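You operate a simulated robot arm through the tools that you are given. There is no shell and no other tool. Be economical: measure what you need, move in short steps, check, and stop when the job is done.

You run a simulated two-armed robot. Do the job below in one go: nothing can be reset, and whatever is moved stays where it is left.

## Task
Take the belt carton that says "L37" from the front bench top and leave it on the side bench top. Put the nut box marked "V72" from the front bench top on top of the taped carton there and the nut box that says "V57" on top of the brown stock carton there. Put the yellow tape roll from the front bench top on the deck under the near table and the blue tape roll on the front bench shelf. Fetch the green wiping pad from the front bench top and set it on the parts stand shelf. Stack the drilled block that says "Y52" from the front bench top on top of the drilled block that says "Y37". Stack the seal kit box that says "V44" from the left stand top on top of the seal kit box marked "V41". The order is free. Set down upright: belt carton.
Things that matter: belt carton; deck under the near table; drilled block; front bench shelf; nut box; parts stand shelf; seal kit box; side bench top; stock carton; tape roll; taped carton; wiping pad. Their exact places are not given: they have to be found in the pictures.

The check looks at the end state, three seconds after you hand in, the way a careful person would. Anything else that was tipped, shoved, dropped, spilled or broken makes it a failure. Lids that push on must go on centred and level and be pressed home; caps that screw on are set level and turned clockwise until they are tight.

## Robot
Two 7-joint arms with fingered hands on one trunk, on a base that drives. Base frame: it is fixed to the floor where the robot stands at the start and does not move with it; the origin is under the middle of the robot, x ahead of it, y to its left, z up; the surface under the hand at the start is at about z = 900. Units: mm, degrees, N and s.
The left shoulder is at the start at [70, 142, 1139], the right one opposite. With the tool pointing down near the work surface each hand reaches from about 440 to 800 mm from the robot's upright axis, wherever it stands, measured 20 degrees to its own side. Places, roughly: belt carton [500, 250, 1000]; deck under the near table [1600, -2300, 400]; drilled block [3000, 500, 1000]; front bench shelf [2300, 200, 300]; nut box [1000, 250, 1000]; parts stand shelf [5500, -2300, 300]; seal kit box [7000, -7000, 1000]; side bench top [-1500, -1000, 900]; stock carton [1250, 250, 1000]; tape roll [1750, 500, 1000]; taped carton (17x16x13 cm) [900, 200, 1000]; wiping pad [2500, 250, 1000]. Payload 3.6 kg a hand.
Tool frame (each hand has its own): the origin (TCP) lies between the finger pads and is the grasp point; the fingertips stand 25 mm ahead of it; z points along the fingers, y is the line along which they close. Largest opening 88 mm; the body of the gripper starts 29 mm behind the TCP. The gripper is a hand of 5 fingers: y runs from the thumb to the fingers, the wrist lies at [-13, -97, -162] in the tool frame.
Orientation is told as [roll, pitch, yaw] about the base's x, y, z axes, in that order, counted from this pose: with the fingers straight down and the wrist toward the robot, the tool's x, y and z point along [0, 1, 0], [1, 0, 0] and [0, 0, -1] of the base frame.

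## Interface
- The arms move only by the tool nudge_tool. It takes "left_commands", "right_commands" or both (then of equal length, played together; a hand with none holds still); each is a list of rows, each a list of 6 numbers: the shift along the tool's x, y, z in mm, then the turn, a rotation vector about the tool's x, y, z in degrees. In form: [[dx, dy, dz, ax, ay, az], ...]. A call has 1 to 10 rows; each row shifts and turns the commanded pose from where the row before left it, along the tool's axes as they then stand. Each row takes 0.2 s and may step no farther than 50 mm and 8.6 degrees from the row before; otherwise, the whole call is refused. A pose out of reach is approached as far as the arm can. The call stops where the force on the tool passes 40 N (or 10 N more than at its start, if that is more) or the arm is blocked; 0.2 s more then pass. In this call time passes only in rows, and 0.2 s behind the last. It gives the time, the measured TCP pose, the force on the tool (base axes), the opening and the grip force at its end, in the units of the frame above (readings bear some noise), with the torque about the TCP (base axes, N m) and any sound that the robot's microphone picked up.
- Cameras (640 x 400 px; columns grow to the right, rows downward): "scene" is now at [137.9, 15.4, 1376.1]; the picture's right is [0.16, -0.99, 0.00], its down [-0.50, -0.08, -0.86] and it looks along [0.85, 0.14, -0.51] (base axes); focal length 214 px, centre (320, 200). "left" rides on the left gripper at [-59, -79, -105] in its tool frame; the picture's right is [-0.73, -0.32, 0.61], its down [0.62, -0.68, 0.38] and it looks along [0.29, 0.66, 0.70] (tool axes); focal length 234 px, centre (320, 200). "right" rides on the right gripper at [59, -79, -105] in its tool frame; the picture's right is [-0.73, 0.32, -0.61], its down [-0.62, -0.68, 0.38] and it looks along [-0.29, 0.66, 0.70] (tool axes); focal length 234 px, centre (320, 200).
- capture(camera): a new picture of that camera. It takes no simulated time.
- move_column(by): slides the trunk up (or, below 0, down) by that many mm; the arms and the scene camera ride with it, the base frame stays. It gives what a move gives, with no picture.
- roll_base(legs): drives the robot by 1 to 6 legs, each [ahead, left, turn to the left] in mm, mm and degrees, along the robot's own axes; the way and the turn of a leg run together, so that a leg with both is an arc; at most 1500 mm and 180 degrees a leg. The arms and the cameras ride along, it lands a little off, and it stops where it bumps. It gives what a move gives.
- set_fingers(index, middle, ring, little, thumb_bend, thumb_turn, hand): sets how far each is bent, from 0 (flat) to 1 (curled in); at 0.3 the hand is open as for a grip, at 0.7 the pads meet at the TCP. One left out holds its place. A second passes; each finger stops where it meets its share of the squeeze, and holds until it gets a number again. It is the only way to open and close the hand. It gives what a move gives, with no picture; readings hold the bend of each and the force on index, middle, ring, little, thumb and palm. thumb_turn goes from beside the hand (0) to across from the fingers (1), as for a grip.
- turn_head(pan, tilt): turns the head with the scene camera to pan (to the left, within 86 degrees either way) and tilt (down, from -29 to 69), counted from straight ahead of the robot. It gives what a move gives.
- probe_pixels(camera, pixels): there is no depth. For up to 12 entries [column, row, z] of the newest picture of that camera ("zoom" is the newest enlarged one), the place [x, y] in the base frame at which the ray of that pixel passes the height z, good to about 3 mm. It takes no simulated time.
- close_up(camera, box): a new picture of the part [left, top, right, bottom] of that camera's present view, enlarged. It takes no simulated time.
- hand_in(): hands the job in; it is judged then, once.

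Work in short steps. Measure before you move; look again where a grasp or a placing could have gone wrong, and mend it. You have 322 turns and 196 pictures in all, those below and enlarged ones among them. Open the grippers and draw the arms clear of the work before you hand the job in, unless the task says otherwise; then end with one line.

The tools are called after "Call:" by a JSON object that holds its "name" and its "arguments". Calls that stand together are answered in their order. nudge_tool: Moves the arms, as the interface text tells. Its arguments: {"type":"object","properties":{"left_commands":{"type":"array"},"right_commands":{"type":"array"}},"required":[]} The other tools are called the same way: move_column (by) slides the trunk up or down; set_fingers (index, middle, ring, little, thumb_bend, thumb_turn, hand) moves the fingers one by one; roll_base (legs) drives the base; turn_head (pan, tilt) turns the head that bears the scene camera; capture (camera) takes a picture; probe_pixels (camera, pixels) gives the place at which the rays of pixels pass given heights; close_up (camera, box) takes an enlarged picture of a part of a camera's view; hand_in () hands the job in.

At the start:

```text
time_s: 0.0
left_ee_pos: [424.6, 332.0, 1282.5]
left_tool_rot: [-0.1, 0.0, -0.1]
left_force: [-0.1, -0.6, -0.1]
left_moment: [-0.02, 0.03, -0.03]
left_grip_width: 87.7
left_finger_force: 0.1
left_shape: jaw
left_bend: [0.3, 0.3, 0.3, 0.3, 0.3, 0.98]
left_finger forces: [0.0, 0.0, 0.0, 0.1, 0.1, 0.0]
right_ee_pos: [539.9, -111.8, 1187.9]
right_tool_rot: [0.1, 0.1, 0.0]
right_force: [-0.5, 0.7, 0.6]
right_moment: [0.01, 0.0, -0.03]
right_grip_width: 87.9
right_finger_force: 0.1
right_shape: jaw
right_bend: [0.3, 0.3, 0.3, 0.3, 0.3, 0.98]
right_finger forces: [0.0, 0.1, 0.0, 0.0, 0.1, 0.1]
trunk travel left (down, up): [-675.0, 265.0]
robot x, y, heading: [-3.4, -2.2, 0.3]
head pan, tilt: [9.4, 30.6]
```

scene: 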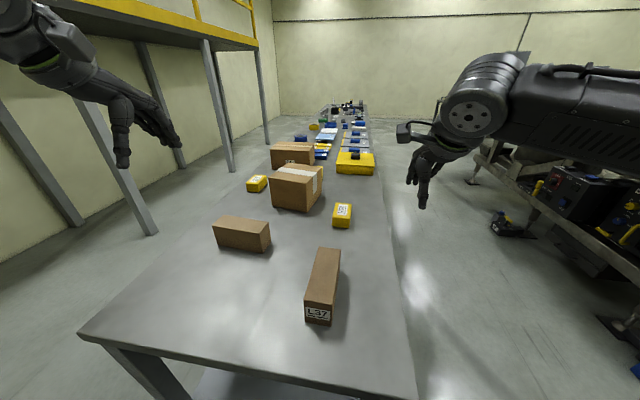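
right: 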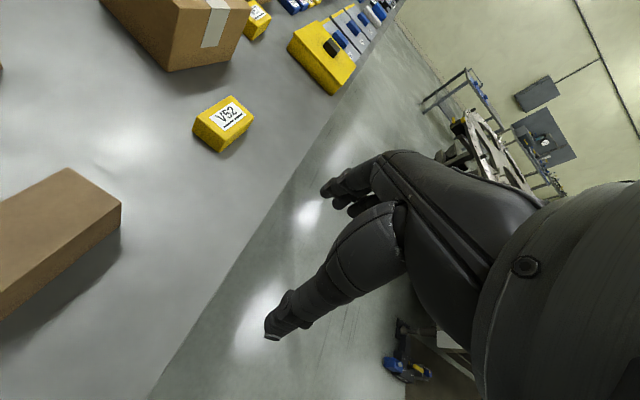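
left: 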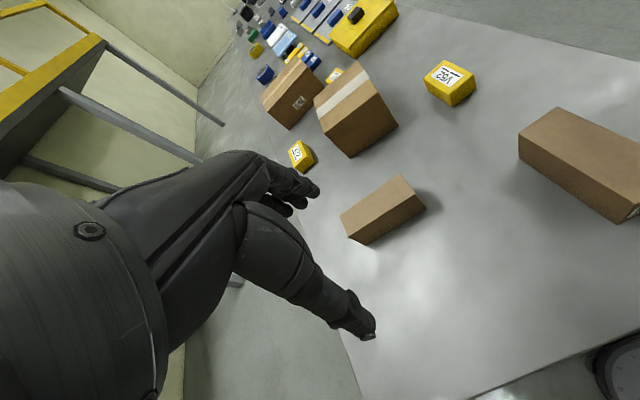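

The scene shows a long bench ahead with the L37 carton near (318,290) and nut boxes at (257,183) and (342,215). I enlarge parts of the view to read labels.

Call:
{"name": "close_up", "arguments": {"camera": "scene", "box": [200, 130, 400, 255]}}

Call:
{"name": "close_up", "arguments": {"camera": "scene", "box": [280, 90, 400, 165]}}

Call:
{"name": "probe_pixels", "arguments": {"camera": "scene", "pixels": [[80, 336, 900], [418, 400, 900], [305, 324, 900], [331, 326, 900], [340, 250, 960], [316, 247, 960], [218, 248, 900], [268, 252, 900], [342, 228, 900], [257, 191, 900], [296, 212, 900], [290, 168, 900]]}}

```text
3.20 times, centred on (300, 192) of scene
```

zoom: 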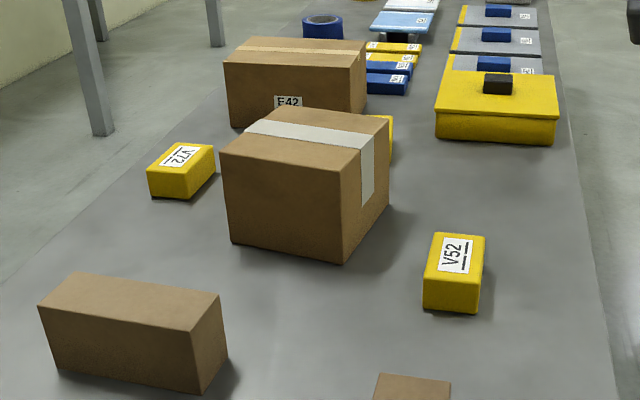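

```text
5.33 times, centred on (340, 128) of scene
```

zoom: 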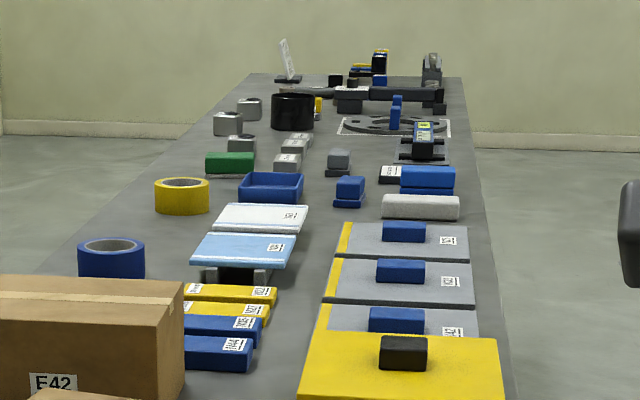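

```text
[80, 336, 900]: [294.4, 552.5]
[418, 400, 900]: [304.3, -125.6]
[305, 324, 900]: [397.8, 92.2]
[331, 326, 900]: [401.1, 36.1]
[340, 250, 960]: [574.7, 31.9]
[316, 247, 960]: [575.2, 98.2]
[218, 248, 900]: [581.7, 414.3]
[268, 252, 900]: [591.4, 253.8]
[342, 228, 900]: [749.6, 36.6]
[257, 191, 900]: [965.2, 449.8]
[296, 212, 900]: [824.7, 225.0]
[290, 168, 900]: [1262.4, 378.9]
```

I survey the surroundings by turning the head right and left, to find the side bench, shelves and free floor.

Call:
{"name": "turn_head", "arguments": {"pan": -80, "tilt": 20}}

Call:
{"name": "capture", "arguments": {"camera": "scene"}}

Call:
{"name": "turn_head", "arguments": {"pan": -30, "tilt": 15}}

Call:
{"name": "capture", "arguments": {"camera": "scene"}}

Call:
{"name": "turn_head", "arguments": {"pan": 50, "tilt": 25}}

Call:
{"name": "capture", "arguments": {"camera": "scene"}}

```text
time_s: 1.6
left_ee_pos: [424.0, 332.3, 1281.7]
left_tool_rot: [0.0, 0.0, 0.0]
left_force: [0.0, 0.1, 0.1]
left_moment: [0.01, 0.0, 0.04]
left_grip_width: 87.6
left_finger_force: 0.0
left_shape: jaw
left_bend: [0.3, 0.3, 0.3, 0.3, 0.3, 0.98]
left_finger forces: [0.0, 0.1, 0.0, 0.0, 0.0, 0.0]
right_ee_pos: [539.8, -112.3, 1188.1]
right_tool_rot: [0.1, 0.0, -0.1]
right_force: [-0.2, -0.9, -0.1]
right_moment: [0.02, -0.01, 0.02]
right_grip_width: 87.6
right_finger_force: 0.1
right_shape: jaw
right_bend: [0.3, 0.3, 0.3, 0.3, 0.3, 0.98]
right_finger forces: [0.1, 0.0, 0.1, 0.1, 0.0, 0.0]
trunk travel left (down, up): [-675.0, 265.0]
robot x, y, heading: [-0.8, -0.9, 0.0]
head pan, tilt: [-80.0, 20.0]
```

```text
190 pictures are left
```

scene: 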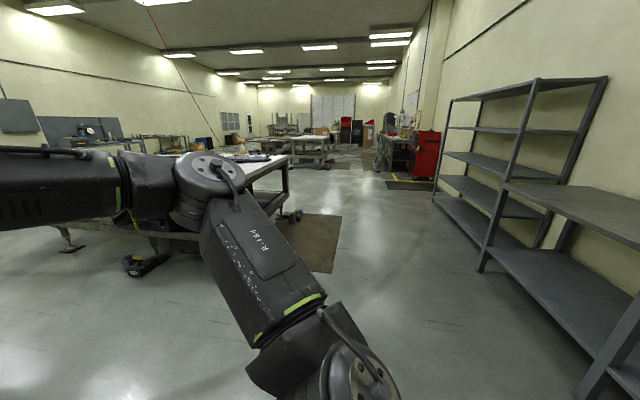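

```text
time_s: 2.8
left_ee_pos: [423.3, 332.3, 1282.1]
left_tool_rot: [0.1, -0.1, 0.0]
left_force: [0.0, 0.4, 0.5]
left_moment: [0.0, 0.0, 0.0]
left_grip_width: 87.7
left_finger_force: 0.0
left_shape: jaw
left_bend: [0.3, 0.3, 0.3, 0.3, 0.3, 0.98]
left_finger forces: [0.0, 0.1, 0.1, 0.1, 0.0, 0.0]
right_ee_pos: [539.0, -112.2, 1188.2]
right_tool_rot: [0.0, 0.0, -0.1]
right_force: [-0.3, -0.3, -0.5]
right_moment: [0.02, -0.01, 0.0]
right_grip_width: 87.5
right_finger_force: 0.0
right_shape: jaw
right_bend: [0.3, 0.3, 0.3, 0.3, 0.3, 0.98]
right_finger forces: [0.0, 0.1, 0.0, 0.0, 0.0, 0.1]
trunk travel left (down, up): [-675.0, 265.0]
robot x, y, heading: [-0.9, 0.3, 0.0]
head pan, tilt: [-30.0, 15.0]
```

```text
189 pictures are left
```

scene: 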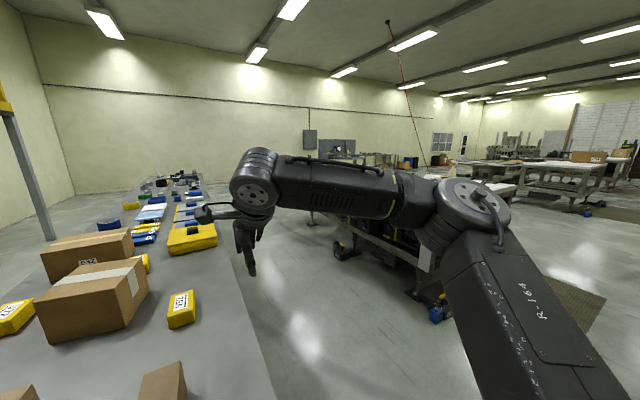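

```text
time_s: 4.3
left_ee_pos: [424.2, 332.0, 1280.4]
left_tool_rot: [0.1, 0.0, -0.1]
left_force: [0.5, 0.2, 0.0]
left_moment: [0.0, 0.01, 0.01]
left_grip_width: 87.5
left_finger_force: 0.0
left_shape: jaw
left_bend: [0.3, 0.3, 0.3, 0.3, 0.3, 0.98]
left_finger forces: [0.0, 0.0, 0.0, 0.1, 0.1, 0.0]
right_ee_pos: [538.5, -112.8, 1187.2]
right_tool_rot: [0.0, 0.0, 0.0]
right_force: [-0.6, 0.8, -0.2]
right_moment: [0.0, -0.03, 0.0]
right_grip_width: 87.6
right_finger_force: 0.0
right_shape: jaw
right_bend: [0.3, 0.3, 0.3, 0.3, 0.3, 0.98]
right_finger forces: [0.0, 0.0, 0.0, 0.0, 0.1, 0.0]
trunk travel left (down, up): [-675.0, 265.0]
robot x, y, heading: [-1.0, 5.2, -0.0]
head pan, tilt: [50.0, 25.0]
```

```text
188 pictures are left
```

scene: 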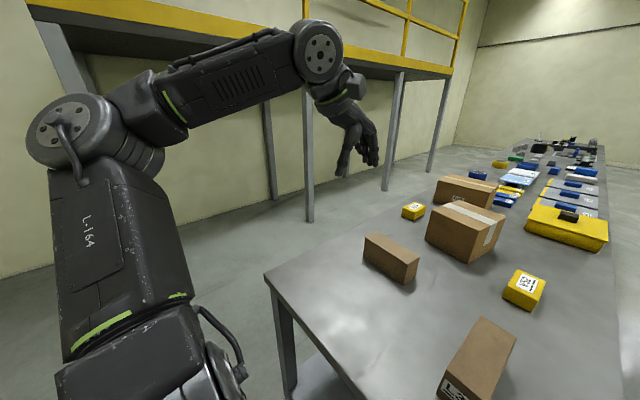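

I check positions of the posts at left, the near table at right (previous picture), and the big items.

Call:
{"name": "probe_pixels", "arguments": {"camera": "scene", "pixels": [[308, 221, 0], [385, 190, 0], [428, 172, 0], [265, 275, 900], [490, 140, 900], [604, 145, 900], [608, 250, 900], [290, 398, 0]]}}

Call:
{"name": "close_up", "arguments": {"camera": "scene", "box": [460, 120, 620, 220]}}

```text
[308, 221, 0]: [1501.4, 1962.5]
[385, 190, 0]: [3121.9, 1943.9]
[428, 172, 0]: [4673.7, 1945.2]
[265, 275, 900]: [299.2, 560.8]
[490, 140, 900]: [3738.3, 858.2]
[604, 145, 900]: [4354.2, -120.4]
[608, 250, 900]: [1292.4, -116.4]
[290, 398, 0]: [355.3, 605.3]
```

```text
4.00 times, centred on (540, 170) of scene
```

zoom: 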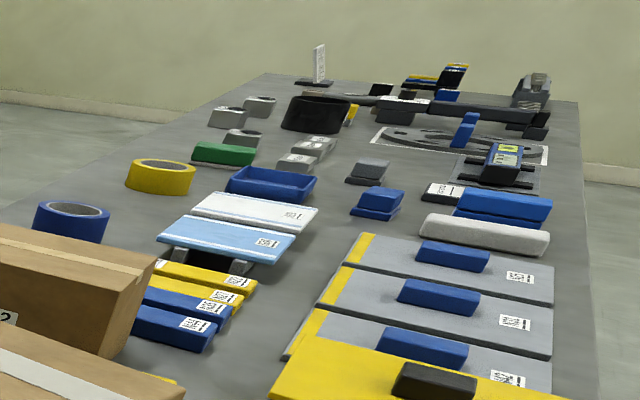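

The aisle at left (y 560–1940) and floor to the right are free. I look down at the L37 carton to measure it.

Call:
{"name": "turn_head", "arguments": {"pan": 10, "tilt": 50}}

Call:
{"name": "close_up", "arguments": {"camera": "scene", "box": [200, 80, 440, 230]}}

```text
time_s: 5.4
left_ee_pos: [424.6, 331.4, 1281.9]
left_tool_rot: [0.0, 0.1, 0.1]
left_force: [0.5, -0.5, 0.3]
left_moment: [-0.01, 0.0, 0.0]
left_grip_width: 87.7
left_finger_force: 0.0
left_shape: jaw
left_bend: [0.3, 0.3, 0.3, 0.3, 0.3, 0.98]
left_finger forces: [0.1, 0.0, 0.1, 0.0, 0.0, 0.0]
right_ee_pos: [539.5, -112.5, 1187.5]
right_tool_rot: [0.0, 0.0, -0.2]
right_force: [0.2, 0.2, 0.5]
right_moment: [0.02, 0.01, -0.01]
right_grip_width: 88.0
right_finger_force: 0.1
right_shape: jaw
right_bend: [0.3, 0.3, 0.3, 0.3, 0.3, 0.98]
right_finger forces: [0.0, 0.1, 0.0, 0.1, 0.0, 0.0]
trunk travel left (down, up): [-675.0, 265.0]
robot x, y, heading: [-0.9, 2.9, -0.0]
head pan, tilt: [10.0, 50.0]
```

```text
2.67 times, centred on (320, 155) of scene
```

zoom: 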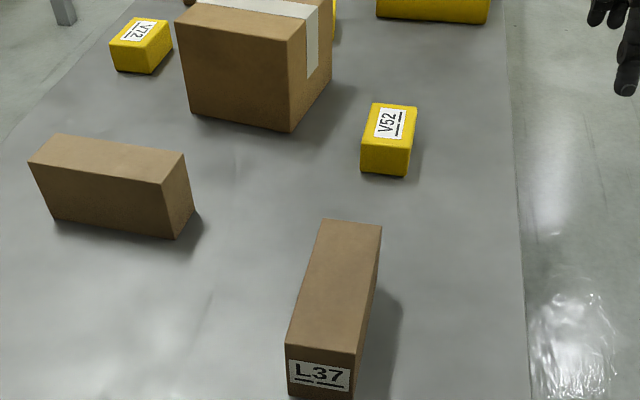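

Carton corners in the zoom: near top (288,346),(357,350), far top (322,219),(382,226), near bottom (290,392),(352,399). I probe them.

Call:
{"name": "probe_pixels", "arguments": {"camera": "zoom", "pixels": [[290, 393, 900], [352, 399, 900], [288, 346, 960], [357, 350, 960], [322, 219, 960], [382, 226, 960], [288, 346, 980], [357, 350, 980], [322, 219, 980], [382, 226, 980]]}}

```text
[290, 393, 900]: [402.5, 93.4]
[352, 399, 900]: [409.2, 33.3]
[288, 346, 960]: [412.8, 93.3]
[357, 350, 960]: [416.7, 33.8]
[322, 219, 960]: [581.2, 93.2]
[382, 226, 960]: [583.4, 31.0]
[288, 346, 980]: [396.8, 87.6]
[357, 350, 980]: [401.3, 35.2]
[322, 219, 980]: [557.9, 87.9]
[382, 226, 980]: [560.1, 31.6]
```

The carton is about 168×59×68 mm centred at (490,62). I turn the right hand by yaw +90 so it closes across its width.

Call:
{"name": "nudge_tool", "arguments": {"right_commands": [[0, 0, 0, 0, 0, -8.6], [0, 0, 0, 0, 0, -8.6], [0, 0, 0, 0, 0, -8.6], [0, 0, 0, 0, 0, -8.6], [0, 0, 0, 0, 0, -8.6], [0, 0, 0, 0, 0, -8.6], [0, 0, 0, 0, 0, -8.6], [0, 0, 0, 0, 0, -8.6], [0, 0, 0, 0, 0, -8.6], [0, 0, 0, 0, 0, -8.6]]}}

```text
time_s: 7.6
left_ee_pos: [424.8, 331.8, 1282.2]
left_tool_rot: [-0.1, 0.0, -0.1]
left_force: [-0.1, 0.3, -0.3]
left_moment: [0.0, -0.02, 0.02]
left_grip_width: 87.9
left_finger_force: 0.0
left_shape: jaw
left_bend: [0.3, 0.3, 0.3, 0.3, 0.3, 0.98]
left_finger forces: [0.0, 0.1, 0.0, 0.0, 0.0, 0.0]
right_ee_pos: [539.1, -111.7, 1186.5]
right_tool_rot: [0.0, 0.0, 86.0]
right_force: [0.4, -1.2, 0.0]
right_moment: [0.04, 0.0, -0.01]
right_grip_width: 87.6
right_finger_force: 0.1
right_shape: jaw
right_bend: [0.3, 0.3, 0.3, 0.3, 0.3, 0.98]
right_finger forces: [0.1, 0.1, 0.0, 0.0, 0.0, 0.1]
trunk travel left (down, up): [-675.0, 265.0]
robot x, y, heading: [1.0, 3.5, 0.1]
head pan, tilt: [10.0, 50.0]
```

Next I move over the carton at (490,62), staying above at z≈1030.

Call:
{"name": "nudge_tool", "arguments": {"right_commands": [[10, 35, 30, 0, 0, -3], [10, 35, 30, 0, 0, 0], [10, 35, 30, 0, 0, 0], [10, 35, 30, 0, 0, 0], [9, 34, 36, 0, 0, 0]]}}

Call:
{"name": "capture", "arguments": {"camera": "scene"}}

Call:
{"name": "capture", "arguments": {"camera": "right"}}

```text
refused: row 5 steps farther than a row can; nothing moved
```

```text
185 pictures are left
```

scene: 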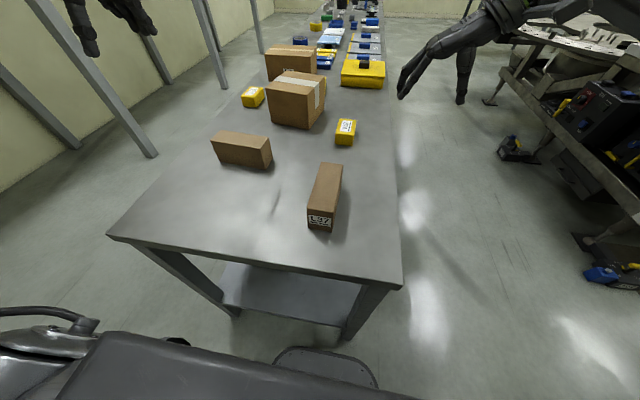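

```text
184 pictures are left
```

right: 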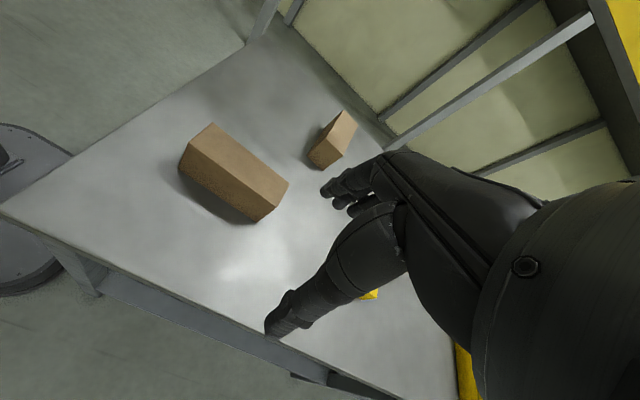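

A row was too long; I repeat with smaller rows.

Call:
{"name": "nudge_tool", "arguments": {"right_commands": [[10, 35, 30, 0, 0, -3], [10, 35, 30, 0, 0, 0], [10, 35, 30, 0, 0, 0], [10, 35, 30, 0, 0, 0], [9, 34, 30, 0, 0, 0]]}}

Call:
{"name": "capture", "arguments": {"camera": "scene"}}

Call:
{"name": "capture", "arguments": {"camera": "right"}}

```text
time_s: 8.8
left_ee_pos: [422.4, 333.4, 1280.9]
left_tool_rot: [0.0, 0.0, -0.1]
left_force: [-0.5, -0.2, 1.1]
left_moment: [0.0, -0.03, 0.01]
left_grip_width: 87.8
left_finger_force: 0.1
left_shape: jaw
left_bend: [0.3, 0.3, 0.3, 0.3, 0.3, 0.98]
left_finger forces: [0.0, 0.0, 0.1, 0.1, 0.0, 0.1]
right_ee_pos: [495.8, 64.8, 1039.1]
right_tool_rot: [-0.1, 0.0, 89.0]
right_force: [-0.1, -0.4, 0.1]
right_moment: [0.01, 0.0, 0.0]
right_grip_width: 87.7
right_finger_force: 0.0
right_shape: jaw
right_bend: [0.3, 0.3, 0.3, 0.3, 0.3, 0.98]
right_finger forces: [0.0, 0.1, 0.0, 0.1, 0.1, 0.1]
trunk travel left (down, up): [-675.0, 265.0]
robot x, y, heading: [-3.4, 4.5, 0.1]
head pan, tilt: [10.0, 50.0]
```

```text
183 pictures are left
```

scene: 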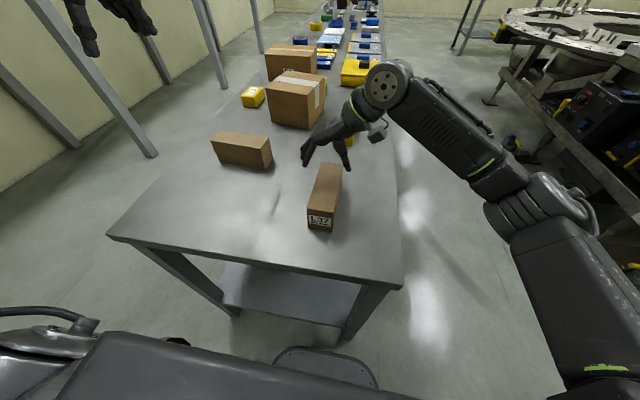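

```text
182 pictures are left
```

right: 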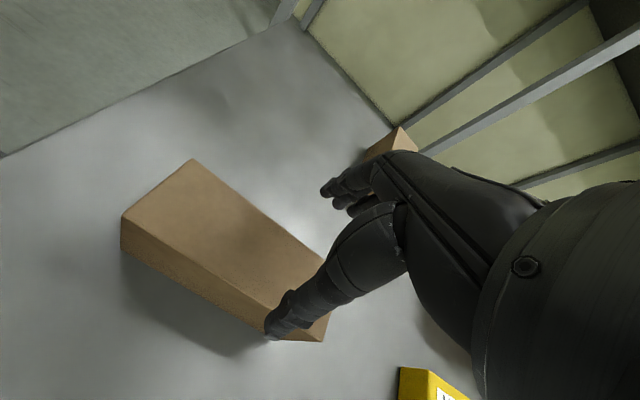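

I verify carton position through the right camera: near-end top corners at (193,160),(122,217); far end bottom corner (324,342).

Call:
{"name": "probe_pixels", "arguments": {"camera": "right", "pixels": [[193, 160, 968], [122, 217, 968], [122, 249, 900], [324, 342, 900]]}}

Call:
{"name": "probe_pixels", "arguments": {"camera": "scene", "pixels": [[308, 228, 900], [330, 230, 900], [306, 209, 968], [333, 211, 968], [318, 163, 968], [341, 165, 968]]}}

```text
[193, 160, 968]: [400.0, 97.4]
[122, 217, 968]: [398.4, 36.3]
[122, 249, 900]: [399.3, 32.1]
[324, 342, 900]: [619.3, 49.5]
```

```text
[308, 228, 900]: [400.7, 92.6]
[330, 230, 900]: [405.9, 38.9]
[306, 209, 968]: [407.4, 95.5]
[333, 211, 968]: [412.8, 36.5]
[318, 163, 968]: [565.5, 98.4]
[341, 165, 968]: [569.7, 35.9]
```

The carton is centred at about (486,66), so the hand is in line. I descend to z≈944.

Call:
{"name": "nudge_tool", "arguments": {"right_commands": [[5, 0, 30, 0, 0, 0], [5, 1, 30, 0, 0, 0], [0, 0, 25, 0, 0, 0], [0, 0, 10, 0, 0, 0]]}}

Call:
{"name": "capture", "arguments": {"camera": "right"}}

```text
time_s: 9.8
left_ee_pos: [422.9, 330.7, 1283.0]
left_tool_rot: [0.1, 0.0, -0.1]
left_force: [0.1, -0.2, -1.3]
left_moment: [0.0, -0.02, 0.0]
left_grip_width: 88.0
left_finger_force: 0.1
left_shape: jaw
left_bend: [0.3, 0.3, 0.3, 0.3, 0.3, 0.98]
left_finger forces: [0.0, 0.0, 0.1, 0.0, 0.0, 0.0]
right_ee_pos: [486.1, 65.5, 951.9]
right_tool_rot: [-0.7, -0.9, 88.8]
right_force: [-3.3, -5.3, 23.6]
right_moment: [0.01, -0.16, 0.19]
right_grip_width: 87.9
right_finger_force: 0.1
right_shape: jaw
right_bend: [0.28, 0.3, 0.3, 0.28, 0.29, 0.97]
right_finger forces: [8.0, 0.0, 0.0, 5.9, 19.0, 0.0]
trunk travel left (down, up): [-675.0, 265.0]
robot x, y, heading: [-3.5, -3.2, 0.1]
head pan, tilt: [10.0, 50.0]
stopped in row 4 (right hand): the force on the tool passed its limit at 47 N (the readings are from after the stop); the commanded pose is now the measured one
```

```text
181 pictures are left
```

right: 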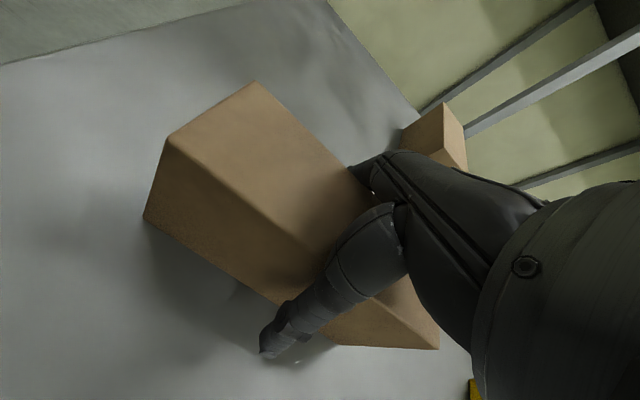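

The hand straddles the carton with thumb and fingers touching its edges; I back up slightly and close the fingers.

Call:
{"name": "nudge_tool", "arguments": {"right_commands": [[0, 0, -5, 0, 0, 0]]}}

Call:
{"name": "set_fingers", "arguments": {"hand": "right", "index": 0.7, "middle": 0.7, "ring": 0.7, "little": 0.7, "thumb_bend": 0.7}}

```text
time_s: 10.2
left_ee_pos: [422.0, 331.9, 1281.1]
left_tool_rot: [0.0, 0.0, -0.1]
left_force: [-0.1, -0.4, 0.0]
left_moment: [0.04, 0.02, 0.02]
left_grip_width: 87.6
left_finger_force: 0.0
left_shape: jaw
left_bend: [0.3, 0.3, 0.3, 0.3, 0.3, 0.98]
left_finger forces: [0.0, 0.0, 0.0, 0.0, 0.1, 0.1]
right_ee_pos: [487.1, 64.9, 953.8]
right_tool_rot: [-0.4, -0.4, 89.0]
right_force: [-2.5, -1.9, 7.0]
right_moment: [0.07, -0.12, 0.11]
right_grip_width: 88.0
right_finger_force: 0.0
right_shape: jaw
right_bend: [0.28, 0.3, 0.3, 0.28, 0.29, 0.97]
right_finger forces: [7.4, 0.0, 0.1, 4.2, 12.1, 0.0]
trunk travel left (down, up): [-675.0, 265.0]
robot x, y, heading: [1.3, -0.7, -0.2]
head pan, tilt: [10.0, 50.0]
```

```text
time_s: 11.2
left_ee_pos: [422.9, 333.4, 1282.5]
left_tool_rot: [-0.1, -0.1, 0.0]
left_force: [-0.1, -0.4, -0.3]
left_moment: [0.0, -0.01, -0.03]
left_grip_width: 87.7
left_finger_force: 0.0
left_shape: jaw
left_bend: [0.3, 0.3, 0.3, 0.3, 0.3, 0.98]
left_finger forces: [0.0, 0.0, 0.0, 0.0, 0.1, 0.0]
right_ee_pos: [485.4, 65.4, 953.9]
right_tool_rot: [-0.5, -0.6, 88.9]
right_force: [-0.4, 4.2, 13.2]
right_moment: [0.59, -0.32, 0.35]
right_grip_width: 58.6
right_finger_force: 51.7
right_shape: fingers
right_bend: [0.38, 0.53, 0.53, 0.63, 0.67, 0.92]
right_finger forces: [21.4, 7.5, 7.9, 17.5, 49.4, 0.0]
trunk travel left (down, up): [-675.0, 265.0]
robot x, y, heading: [0.0, 1.0, -0.0]
head pan, tilt: [10.0, 50.0]
```

Grip of 58.6 mm with 52 N. I lift and look.

Call:
{"name": "nudge_tool", "arguments": {"right_commands": [[0, 0, -15, 0, 0, 0], [0, 0, -25, 0, 0, 0], [0, 0, -40, 0, 0, 0], [0, 0, -40, 0, 0, 0], [0, 0, -30, 0, 0, 0]]}}

Call:
{"name": "capture", "arguments": {"camera": "scene"}}

Call:
{"name": "capture", "arguments": {"camera": "right"}}

```text
time_s: 12.4
left_ee_pos: [423.0, 331.3, 1282.0]
left_tool_rot: [0.0, 0.0, -0.1]
left_force: [-0.5, -0.2, 0.7]
left_moment: [0.04, 0.01, -0.01]
left_grip_width: 87.8
left_finger_force: 0.0
left_shape: jaw
left_bend: [0.3, 0.3, 0.3, 0.3, 0.3, 0.98]
left_finger forces: [0.0, 0.0, 0.1, 0.0, 0.0, 0.0]
right_ee_pos: [485.5, 64.1, 1104.8]
right_tool_rot: [-0.4, -0.5, 88.8]
right_force: [-0.1, -0.6, -2.3]
right_moment: [-0.01, -0.01, -0.01]
right_grip_width: 58.4
right_finger_force: 44.6
right_shape: fingers
right_bend: [0.38, 0.54, 0.54, 0.64, 0.67, 0.92]
right_finger forces: [19.0, 6.1, 6.4, 11.7, 45.7, 0.1]
trunk travel left (down, up): [-675.0, 265.0]
robot x, y, heading: [-0.2, 0.5, 0.1]
head pan, tilt: [10.0, 50.0]
```

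```text
180 pictures are left
```

scene: 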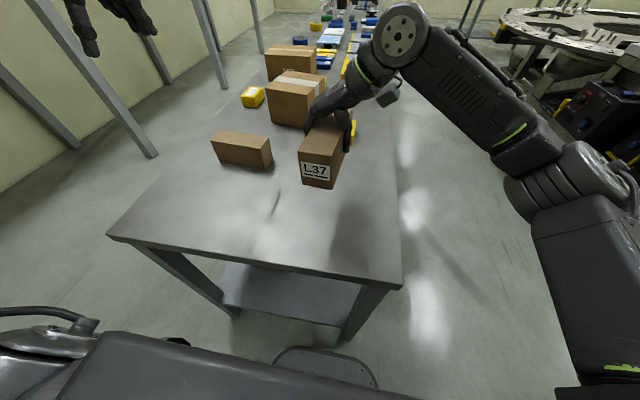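

```text
179 pictures are left
```

right: 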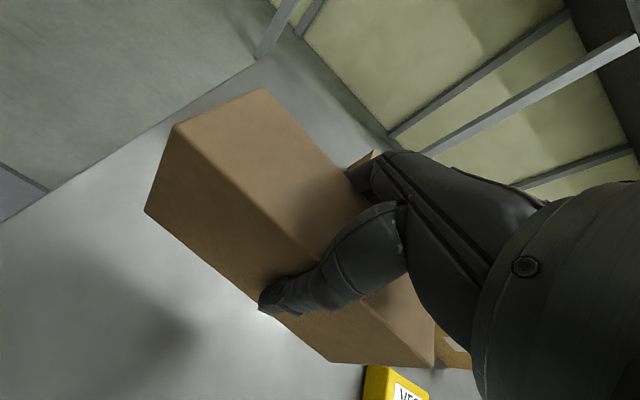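

The carton is held level. I back away from the bench and turn right to see the side bench.

Call:
{"name": "roll_base", "arguments": {"legs": [[-450, 0, 0], [0, 0, -100]]}}

Call:
{"name": "turn_head", "arguments": {"pan": -30, "tilt": 25}}

Call:
{"name": "capture", "arguments": {"camera": "scene"}}

```text
time_s: 19.3
left_ee_pos: [-189.6, -470.5, 1281.4]
left_tool_rot: [0.0, 0.0, -98.9]
left_force: [-0.4, 0.0, -0.4]
left_moment: [-0.03, 0.01, 0.0]
left_grip_width: 87.9
left_finger_force: 0.1
left_shape: jaw
left_bend: [0.3, 0.3, 0.3, 0.3, 0.3, 0.98]
left_finger forces: [0.0, 0.0, 0.0, 0.0, 0.1, 0.0]
right_ee_pos: [-463.3, -490.0, 1104.2]
right_tool_rot: [-0.3, -0.6, -10.2]
right_force: [-0.3, 0.2, -2.9]
right_moment: [0.0, -0.01, -0.05]
right_grip_width: 58.2
right_finger_force: 43.0
right_shape: fingers
right_bend: [0.39, 0.54, 0.55, 0.64, 0.66, 0.92]
right_finger forces: [18.4, 6.0, 6.3, 11.2, 44.0, 0.0]
trunk travel left (down, up): [-675.0, 265.0]
robot x, y, heading: [-451.5, 2.8, -99.3]
head pan, tilt: [10.0, 50.0]
```

```text
time_s: 20.4
left_ee_pos: [-189.3, -471.3, 1281.6]
left_tool_rot: [0.0, -0.1, -99.0]
left_force: [0.4, -0.1, -0.3]
left_moment: [-0.01, 0.01, 0.0]
left_grip_width: 87.6
left_finger_force: 0.2
left_shape: jaw
left_bend: [0.3, 0.3, 0.3, 0.3, 0.3, 0.98]
left_finger forces: [0.0, 0.1, 0.0, 0.1, 0.1, 0.0]
right_ee_pos: [-464.3, -490.8, 1104.4]
right_tool_rot: [-0.4, -0.6, -10.2]
right_force: [0.6, 0.0, -2.7]
right_moment: [-0.02, -0.02, 0.02]
right_grip_width: 58.2
right_finger_force: 42.9
right_shape: fingers
right_bend: [0.39, 0.54, 0.55, 0.64, 0.66, 0.92]
right_finger forces: [18.4, 6.0, 6.3, 11.1, 44.2, 0.0]
trunk travel left (down, up): [-675.0, 265.0]
robot x, y, heading: [-448.1, 1.0, -99.1]
head pan, tilt: [-30.0, 25.0]
```

```text
178 pictures are left
```

scene: 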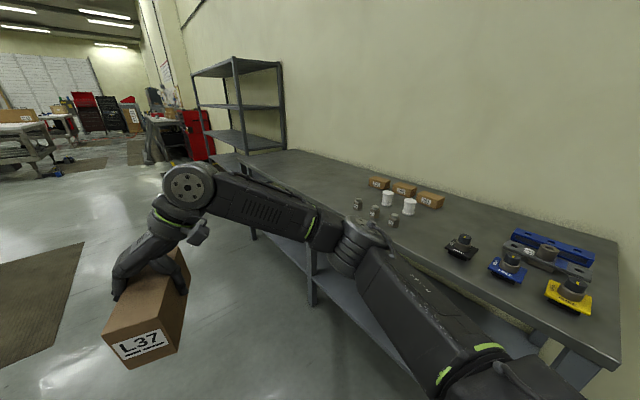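

The side bench runs along the wall at right. I probe its edges and clear area near (310,185).

Call:
{"name": "probe_pixels", "arguments": {"camera": "scene", "pixels": [[620, 350, 900], [618, 245, 900], [240, 162, 900], [290, 150, 900], [310, 190, 900], [376, 188, 900], [357, 210, 900], [440, 255, 900], [393, 225, 900], [430, 207, 900], [520, 300, 900], [150, 290, 0]]}}

Call:
{"name": "close_up", "arguments": {"camera": "scene", "box": [200, 130, 640, 400]}}

```text
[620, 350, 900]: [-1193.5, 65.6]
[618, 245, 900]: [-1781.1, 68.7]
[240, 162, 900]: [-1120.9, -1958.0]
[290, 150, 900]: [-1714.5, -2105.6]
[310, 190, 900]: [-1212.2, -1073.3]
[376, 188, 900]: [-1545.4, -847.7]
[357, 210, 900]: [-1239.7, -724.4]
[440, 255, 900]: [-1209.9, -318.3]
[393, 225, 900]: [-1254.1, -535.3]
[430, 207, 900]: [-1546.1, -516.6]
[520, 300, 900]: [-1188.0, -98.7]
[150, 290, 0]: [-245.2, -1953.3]
```

```text
1.45 times, centred on (420, 265) of scene
```

zoom: 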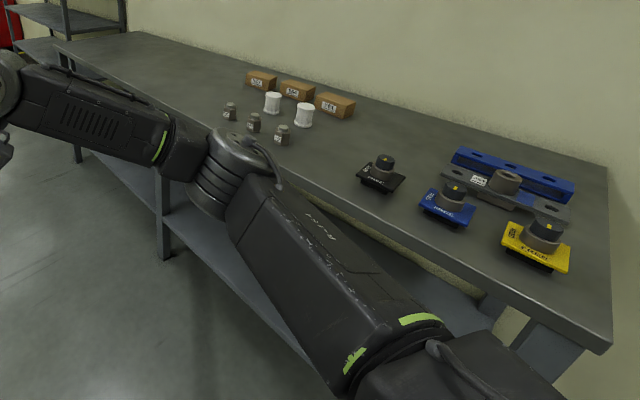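

Bench top spans x≈-1780..-1180, y≈-2000..66; clear area is y<-1000. I drive to about (-800,-1290) facing the bench.

Call:
{"name": "roll_base", "arguments": {"legs": [[1329, -145, 0], [0, 0, -80.9]]}}

Call:
{"name": "turn_head", "arguments": {"pan": 0, "tilt": 45}}

Call:
{"name": "capture", "arguments": {"camera": "scene"}}

```text
time_s: 30.6
left_ee_pos: [-1219.6, -1612.7, 1281.6]
left_tool_rot: [0.1, 0.0, 179.2]
left_force: [-0.2, -0.3, -0.1]
left_moment: [-0.01, -0.03, -0.03]
left_grip_width: 87.4
left_finger_force: 0.1
left_shape: jaw
left_bend: [0.3, 0.3, 0.3, 0.3, 0.3, 0.98]
left_finger forces: [0.1, 0.0, 0.1, 0.0, 0.0, 0.0]
right_ee_pos: [-1278.5, -1345.1, 1103.8]
right_tool_rot: [-0.4, -0.6, -91.8]
right_force: [0.7, 0.1, -3.2]
right_moment: [-0.02, -0.02, -0.02]
right_grip_width: 57.8
right_finger_force: 41.2
right_shape: fingers
right_bend: [0.39, 0.54, 0.55, 0.64, 0.66, 0.92]
right_finger forces: [17.8, 5.8, 6.2, 10.7, 42.8, 0.0]
trunk travel left (down, up): [-675.0, 265.0]
robot x, y, heading: [-788.5, -1283.5, 179.1]
head pan, tilt: [-30.0, 25.0]
```

```text
time_s: 31.6
left_ee_pos: [-1218.9, -1612.3, 1281.0]
left_tool_rot: [0.0, 0.1, 179.2]
left_force: [-0.6, 0.2, -0.5]
left_moment: [0.0, 0.01, -0.01]
left_grip_width: 87.8
left_finger_force: 0.0
left_shape: jaw
left_bend: [0.3, 0.3, 0.3, 0.3, 0.3, 0.98]
left_finger forces: [0.2, 0.0, 0.0, 0.1, 0.0, 0.0]
right_ee_pos: [-1277.4, -1344.1, 1104.6]
right_tool_rot: [-0.3, -0.6, -91.8]
right_force: [-0.2, -0.2, -2.9]
right_moment: [-0.02, 0.01, 0.0]
right_grip_width: 58.2
right_finger_force: 41.9
right_shape: fingers
right_bend: [0.39, 0.54, 0.55, 0.64, 0.66, 0.92]
right_finger forces: [17.9, 5.9, 6.2, 10.7, 42.8, 0.0]
trunk travel left (down, up): [-675.0, 265.0]
robot x, y, heading: [-788.0, -1289.0, 179.2]
head pan, tilt: [0.0, 45.0]
```

```text
176 pictures are left
```

scene: 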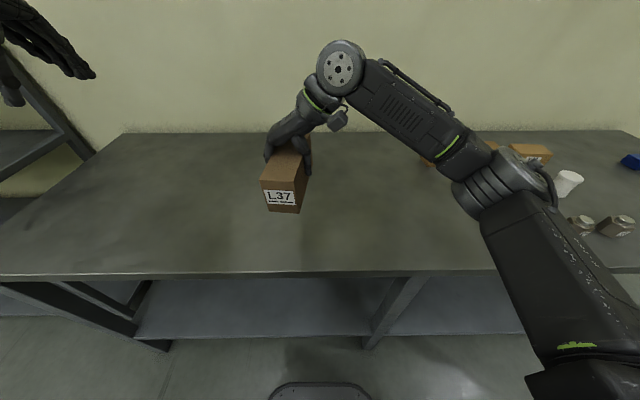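

I move the carton 140 mm further over the bench and lower it toward z≈960.

Call:
{"name": "nudge_tool", "arguments": {"right_commands": [[-35, 0, 0, 0, 0, 0], [-35, 0, 15, 0, 0, 0], [-35, 0, 30, 0, 0, 0], [-35, 0, 30, 0, 0, 0], [0, 0, 30, 0, 0, 0], [0, 0, 25, 0, 0, 0]]}}

Call:
{"name": "capture", "arguments": {"camera": "scene"}}

```text
time_s: 33.0
left_ee_pos: [-1220.2, -1612.4, 1282.1]
left_tool_rot: [0.0, 0.1, 179.3]
left_force: [-0.3, 0.3, 0.2]
left_moment: [-0.02, 0.03, 0.0]
left_grip_width: 87.7
left_finger_force: 0.1
left_shape: jaw
left_bend: [0.3, 0.3, 0.3, 0.3, 0.3, 0.98]
left_finger forces: [0.1, 0.1, 0.0, 0.0, 0.0, 0.0]
right_ee_pos: [-1418.4, -1340.1, 975.9]
right_tool_rot: [-0.4, -0.6, -91.7]
right_force: [-0.8, -0.2, -3.7]
right_moment: [0.01, 0.01, 0.0]
right_grip_width: 57.8
right_finger_force: 40.9
right_shape: fingers
right_bend: [0.39, 0.55, 0.55, 0.64, 0.66, 0.92]
right_finger forces: [17.6, 5.9, 6.1, 10.4, 42.0, 0.1]
trunk travel left (down, up): [-675.0, 265.0]
robot x, y, heading: [-791.6, -1286.4, 179.3]
head pan, tilt: [0.0, 45.0]
```

```text
175 pictures are left
```

scene: 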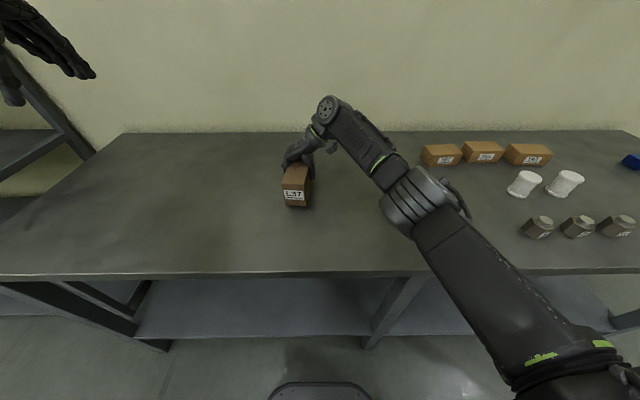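

Bottom should be about 22 mm above the top. I lower in small steps until contact.

Call:
{"name": "nudge_tool", "arguments": {"right_commands": [[0, 0, 8, 0, 0, 0], [0, 0, 6, 0, 0, 0], [0, 0, 4, 0, 0, 0], [0, 0, 3, 0, 0, 0], [0, 0, 2, 0, 0, 0]]}}

```text
time_s: 34.2
left_ee_pos: [-1216.3, -1611.4, 1283.6]
left_tool_rot: [0.0, -0.2, 179.3]
left_force: [-0.4, 0.3, -0.6]
left_moment: [0.01, -0.01, -0.01]
left_grip_width: 87.3
left_finger_force: 0.0
left_shape: jaw
left_bend: [0.3, 0.3, 0.3, 0.3, 0.3, 0.98]
left_finger forces: [0.0, 0.1, 0.2, 0.1, 0.1, 0.0]
right_ee_pos: [-1418.8, -1341.1, 955.2]
right_tool_rot: [-0.8, -0.7, -91.8]
right_force: [-6.8, 4.1, 20.6]
right_moment: [-0.46, -0.12, 0.04]
right_grip_width: 58.1
right_finger_force: 49.4
right_shape: fingers
right_bend: [0.39, 0.54, 0.55, 0.64, 0.67, 0.92]
right_finger forces: [23.1, 7.1, 7.3, 10.3, 51.5, 0.0]
trunk travel left (down, up): [-675.0, 265.0]
robot x, y, heading: [-792.7, -1284.8, 179.4]
head pan, tilt: [0.0, 45.0]
```

Contact at z=955 (20 N). I release and rise.

Call:
{"name": "set_fingers", "arguments": {"hand": "right", "index": 0.3, "middle": 0.3, "ring": 0.3, "little": 0.3, "thumb_bend": 0.3}}

Call:
{"name": "nudge_tool", "arguments": {"right_commands": [[0, 0, -10, 0, 0, 0], [0, 0, -15, 0, 0, 0], [0, 0, -30, 0, 0, 0], [0, 0, -40, 0, 0, 0], [0, 0, -40, 0, 0, 0], [35, 0, -30, 0, 0, 0], [35, 0, -30, 0, 0, 0], [35, 0, 0, 0, 0, 0]]}}

Call:
{"name": "capture", "arguments": {"camera": "scene"}}

```text
time_s: 35.2
left_ee_pos: [-1215.6, -1612.4, 1282.7]
left_tool_rot: [0.1, 0.0, 179.4]
left_force: [0.3, 0.4, 0.5]
left_moment: [-0.01, 0.01, -0.03]
left_grip_width: 87.8
left_finger_force: 0.0
left_shape: jaw
left_bend: [0.3, 0.3, 0.3, 0.3, 0.3, 0.98]
left_finger forces: [0.1, 0.1, 0.1, 0.0, 0.0, 0.1]
right_ee_pos: [-1416.5, -1341.1, 953.6]
right_tool_rot: [-0.6, -0.6, -91.9]
right_force: [0.4, -0.1, 12.8]
right_moment: [-0.19, -0.06, -0.32]
right_grip_width: 93.5
right_finger_force: 10.7
right_shape: fingers
right_bend: [0.27, 0.3, 0.3, 0.3, 0.3, 0.95]
right_finger forces: [12.2, 0.0, 0.1, 0.1, 9.7, 0.0]
trunk travel left (down, up): [-675.0, 265.0]
robot x, y, heading: [-793.2, -1284.4, 179.2]
head pan, tilt: [0.0, 45.0]
```

```text
time_s: 37.0
left_ee_pos: [-1217.9, -1613.1, 1281.8]
left_tool_rot: [0.1, -0.1, 179.3]
left_force: [-0.1, -0.2, 0.4]
left_moment: [-0.02, -0.02, 0.03]
left_grip_width: 87.7
left_finger_force: 0.2
left_shape: jaw
left_bend: [0.3, 0.3, 0.3, 0.3, 0.3, 0.98]
left_finger forces: [0.0, 0.0, 0.0, 0.0, 0.1, 0.1]
right_ee_pos: [-1311.3, -1341.1, 1146.5]
right_tool_rot: [-0.5, -0.6, -91.9]
right_force: [0.4, 0.6, 0.1]
right_moment: [-0.04, -0.01, 0.01]
right_grip_width: 84.8
right_finger_force: 0.0
right_shape: fingers
right_bend: [0.3, 0.3, 0.3, 0.3, 0.3, 0.97]
right_finger forces: [0.0, 0.0, 0.0, 0.1, 0.1, 0.0]
right hand out of reach, approached as far as the arm can: row 5
trunk travel left (down, up): [-675.0, 265.0]
robot x, y, heading: [-789.3, -1287.7, 179.4]
head pan, tilt: [0.0, 45.0]
```

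```text
174 pictures are left
```

scene: 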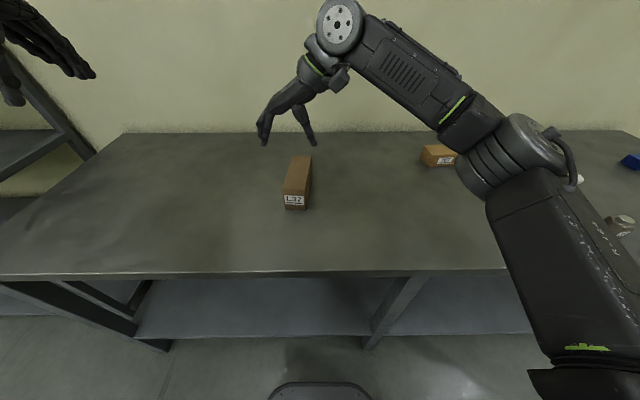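

L37 stands flat on the side bench. Now I drive around to the aisle left of the front bench, facing it near the V72 box.

Call:
{"name": "roll_base", "arguments": {"legs": [[-250, 0, 0], [0, 0, 90.6], [-1450, 0, 0], [-850, 0, 0], [0, 1500, 0]]}}

Call:
{"name": "turn_head", "arguments": {"pan": 0, "tilt": 45}}

Call:
{"name": "capture", "arguments": {"camera": "scene"}}

```text
time_s: 60.6
left_ee_pos: [1395.2, 522.3, 1281.6]
left_tool_rot: [0.0, 0.1, -91.8]
left_force: [-0.1, 0.1, 0.2]
left_moment: [0.03, -0.01, 0.0]
left_grip_width: 87.6
left_finger_force: 0.1
left_shape: jaw
left_bend: [0.3, 0.3, 0.3, 0.3, 0.3, 0.98]
left_finger forces: [0.0, 0.0, 0.0, 0.0, 0.0, 0.0]
right_ee_pos: [1124.8, 434.2, 1144.8]
right_tool_rot: [-0.5, -0.6, -3.0]
right_force: [-1.1, 0.4, 0.4]
right_moment: [0.02, 0.01, 0.0]
right_grip_width: 84.8
right_finger_force: 0.0
right_shape: fingers
right_bend: [0.3, 0.3, 0.3, 0.3, 0.3, 0.97]
right_finger forces: [0.0, 0.0, 0.1, 0.0, 0.0, 0.1]
trunk travel left (down, up): [-675.0, 265.0]
robot x, y, heading: [1076.4, 956.8, -91.9]
head pan, tilt: [0.0, 45.0]
```

```text
time_s: 61.2
left_ee_pos: [1396.7, 521.6, 1281.3]
left_tool_rot: [0.0, -0.1, -91.7]
left_force: [-0.7, -0.7, -0.1]
left_moment: [-0.01, 0.0, -0.01]
left_grip_width: 88.2
left_finger_force: 0.1
left_shape: jaw
left_bend: [0.3, 0.3, 0.3, 0.3, 0.3, 0.98]
left_finger forces: [0.0, 0.1, 0.0, 0.1, 0.0, 0.0]
right_ee_pos: [1124.4, 434.5, 1145.7]
right_tool_rot: [-0.4, -0.6, -2.8]
right_force: [0.3, -0.1, 0.4]
right_moment: [-0.02, -0.01, 0.0]
right_grip_width: 84.8
right_finger_force: 0.1
right_shape: fingers
right_bend: [0.3, 0.3, 0.3, 0.3, 0.3, 0.97]
right_finger forces: [0.0, 0.0, 0.0, 0.0, 0.0, 0.0]
trunk travel left (down, up): [-675.0, 265.0]
robot x, y, heading: [1080.4, 953.0, -91.7]
head pan, tilt: [0.0, 45.0]
```

```text
173 pictures are left
```

scene: 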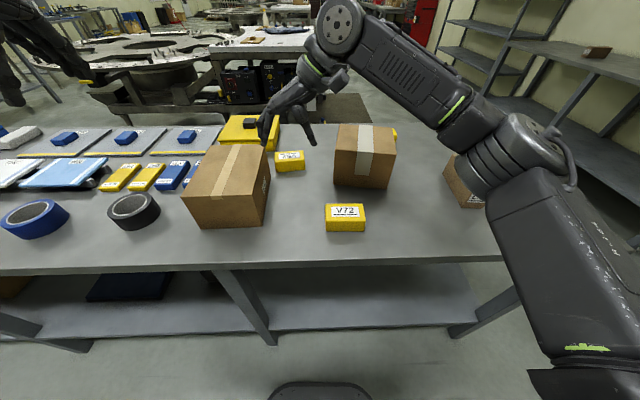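

V72 is at (345,217), another nut box at (290,160). I enlarge.

Call:
{"name": "close_up", "arguments": {"camera": "scene", "box": [160, 105, 420, 268]}}

Call:
{"name": "probe_pixels", "arguments": {"camera": "scene", "pixels": [[326, 230, 900], [364, 230, 900], [325, 205, 945], [362, 204, 945], [335, 183, 900], [388, 188, 900], [337, 150, 1030], [394, 155, 1030], [182, 227, 900], [260, 228, 900], [276, 170, 900], [303, 170, 900]]}}

```text
2.45 times, centred on (290, 186) of scene
```

zoom: 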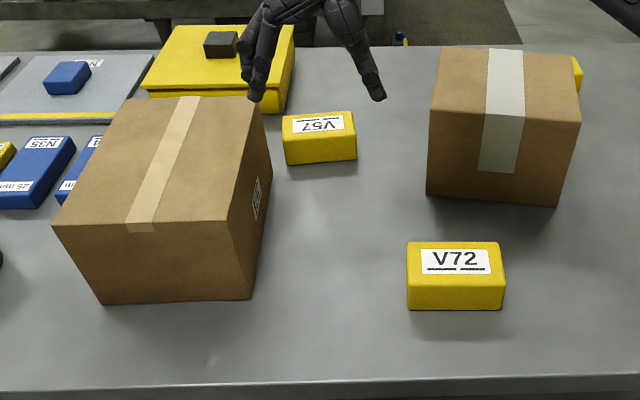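

```text
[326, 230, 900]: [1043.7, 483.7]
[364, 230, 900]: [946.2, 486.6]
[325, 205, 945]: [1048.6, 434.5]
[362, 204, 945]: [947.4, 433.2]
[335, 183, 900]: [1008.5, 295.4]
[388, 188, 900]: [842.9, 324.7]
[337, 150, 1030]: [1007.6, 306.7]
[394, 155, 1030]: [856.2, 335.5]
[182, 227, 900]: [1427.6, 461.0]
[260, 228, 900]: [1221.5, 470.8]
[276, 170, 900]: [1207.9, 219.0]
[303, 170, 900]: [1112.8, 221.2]
```

I determine heights by probing the top edges at several z values in the zoom.

Call:
{"name": "probe_pixels", "arguments": {"camera": "zoom", "pixels": [[103, 304, 900], [250, 299, 900], [52, 225, 1030], [237, 222, 1030], [52, 225, 1060], [237, 222, 1060], [408, 283, 930], [408, 283, 940], [407, 244, 935], [498, 242, 935], [500, 283, 935], [120, 99, 1050]]}}

Call:
{"name": "probe_pixels", "arguments": {"camera": "zoom", "pixels": [[285, 164, 900], [357, 159, 900], [284, 138, 935], [356, 134, 935], [283, 116, 935], [351, 111, 935], [425, 195, 900], [556, 207, 900], [428, 110, 1030], [580, 122, 1030], [440, 47, 1030], [573, 56, 1030]]}}

```text
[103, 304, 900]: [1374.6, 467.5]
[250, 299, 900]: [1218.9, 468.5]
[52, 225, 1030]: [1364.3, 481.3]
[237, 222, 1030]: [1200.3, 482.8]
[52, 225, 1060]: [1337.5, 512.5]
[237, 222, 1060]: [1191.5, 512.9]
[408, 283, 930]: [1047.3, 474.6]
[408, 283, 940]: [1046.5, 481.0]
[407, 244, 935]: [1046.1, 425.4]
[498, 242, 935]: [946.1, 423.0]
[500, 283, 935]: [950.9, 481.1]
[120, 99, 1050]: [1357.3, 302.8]
```

```text
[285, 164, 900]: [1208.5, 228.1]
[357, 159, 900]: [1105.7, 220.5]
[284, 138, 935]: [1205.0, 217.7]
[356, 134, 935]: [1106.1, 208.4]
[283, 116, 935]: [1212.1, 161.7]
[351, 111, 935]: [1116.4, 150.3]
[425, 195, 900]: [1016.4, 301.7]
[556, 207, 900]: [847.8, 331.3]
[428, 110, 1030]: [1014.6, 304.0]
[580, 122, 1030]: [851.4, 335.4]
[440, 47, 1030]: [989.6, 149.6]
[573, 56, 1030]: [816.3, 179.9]
```

V72 is centred at (997,454), top ≈938; the taped carton top (z≈1030) is centred at (918,242). I rotate the right hand back so it closes along y.

Call:
{"name": "nudge_tool", "arguments": {"right_commands": [[0, 0, 0, 0, 0, 8.6], [0, 0, 0, 0, 0, 8.6], [0, 0, 0, 0, 0, 8.6], [0, 0, 0, 0, 0, 8.6], [0, 0, 0, 0, 0, 8.6], [0, 0, 0, 0, 0, 8.6], [0, 0, 0, 0, 0, 8.6], [0, 0, 0, 0, 0, 8.6], [0, 0, 0, 0, 0, 8.6], [0, 0, 0, 0.4, -0.5, 8.6]]}}

Call:
{"name": "nudge_tool", "arguments": {"right_commands": [[-36, -4, 20, 0, 0, 1.4], [-36, -4, 20, 0, 0, 0], [-36, -4, 20, 0, 0, 0], [-19, -4, 30, 0, 0, 0], [0, 0, 45, 0, 0, 0]]}}

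Call:
{"name": "capture", "arguments": {"camera": "right"}}

Call:
{"name": "capture", "arguments": {"camera": "scene"}}

```text
time_s: 63.4
left_ee_pos: [1397.6, 523.1, 1281.9]
left_tool_rot: [-0.1, 0.0, -91.8]
left_force: [0.4, -1.2, -0.4]
left_moment: [0.0, 0.0, -0.01]
left_grip_width: 87.7
left_finger_force: 0.0
left_shape: jaw
left_bend: [0.3, 0.3, 0.3, 0.3, 0.3, 0.98]
left_finger forces: [0.1, 0.0, 0.0, 0.0, 0.0, 0.0]
right_ee_pos: [1126.6, 435.5, 1145.0]
right_tool_rot: [0.0, -0.1, -89.1]
right_force: [-0.3, 0.6, 0.7]
right_moment: [-0.04, 0.01, 0.0]
right_grip_width: 84.9
right_finger_force: 0.2
right_shape: fingers
right_bend: [0.3, 0.3, 0.3, 0.3, 0.3, 0.97]
right_finger forces: [0.1, 0.0, 0.1, 0.1, 0.0, 0.0]
trunk travel left (down, up): [-675.0, 265.0]
robot x, y, heading: [1078.7, 954.6, -91.8]
head pan, tilt: [0.0, 45.0]
```

```text
time_s: 64.6
left_ee_pos: [1396.6, 521.8, 1281.3]
left_tool_rot: [0.1, 0.1, -91.8]
left_force: [0.3, -0.6, 0.0]
left_moment: [0.03, 0.01, -0.02]
left_grip_width: 87.5
left_finger_force: 0.0
left_shape: jaw
left_bend: [0.3, 0.3, 0.3, 0.3, 0.3, 0.98]
left_finger forces: [0.0, 0.1, 0.0, 0.1, 0.1, 0.1]
right_ee_pos: [995.7, 448.9, 1009.1]
right_tool_rot: [0.0, 0.0, -90.4]
right_force: [0.4, -0.8, -0.3]
right_moment: [0.0, -0.01, 0.04]
right_grip_width: 85.0
right_finger_force: 0.1
right_shape: fingers
right_bend: [0.3, 0.3, 0.3, 0.3, 0.3, 0.97]
right_finger forces: [0.1, 0.0, 0.1, 0.0, 0.0, 0.0]
trunk travel left (down, up): [-675.0, 265.0]
robot x, y, heading: [1076.2, 959.4, -91.7]
head pan, tilt: [0.0, 45.0]
```

```text
171 pictures are left
```

right: 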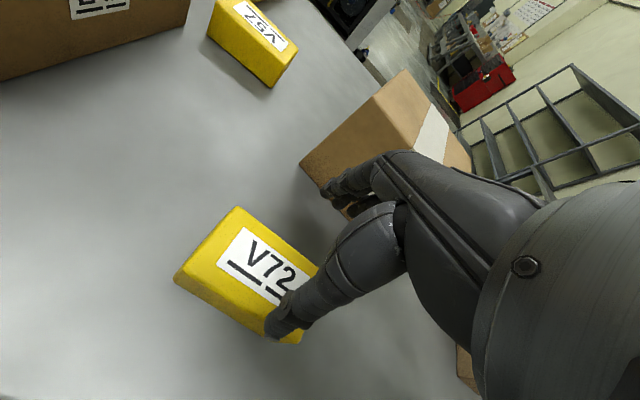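

```text
170 pictures are left
```

scene: 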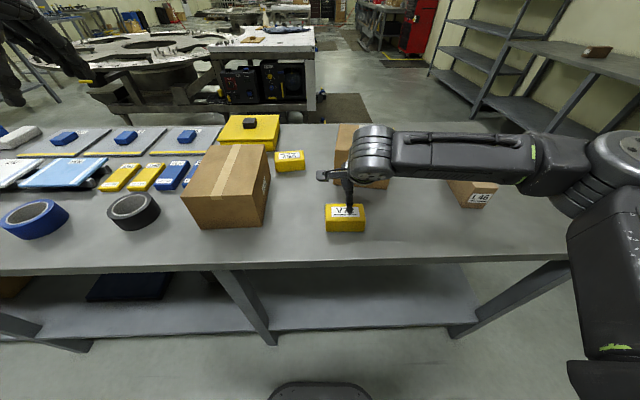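

I verify the box through the right camera's corners at z 938.

Call:
{"name": "probe_pixels", "arguments": {"camera": "right", "pixels": [[237, 207, 938], [176, 274, 938], [317, 267, 938], [268, 330, 938], [175, 282, 900]]}}

```text
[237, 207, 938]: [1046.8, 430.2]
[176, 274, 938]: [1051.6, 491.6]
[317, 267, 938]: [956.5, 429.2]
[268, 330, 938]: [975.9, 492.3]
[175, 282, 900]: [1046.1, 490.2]
```

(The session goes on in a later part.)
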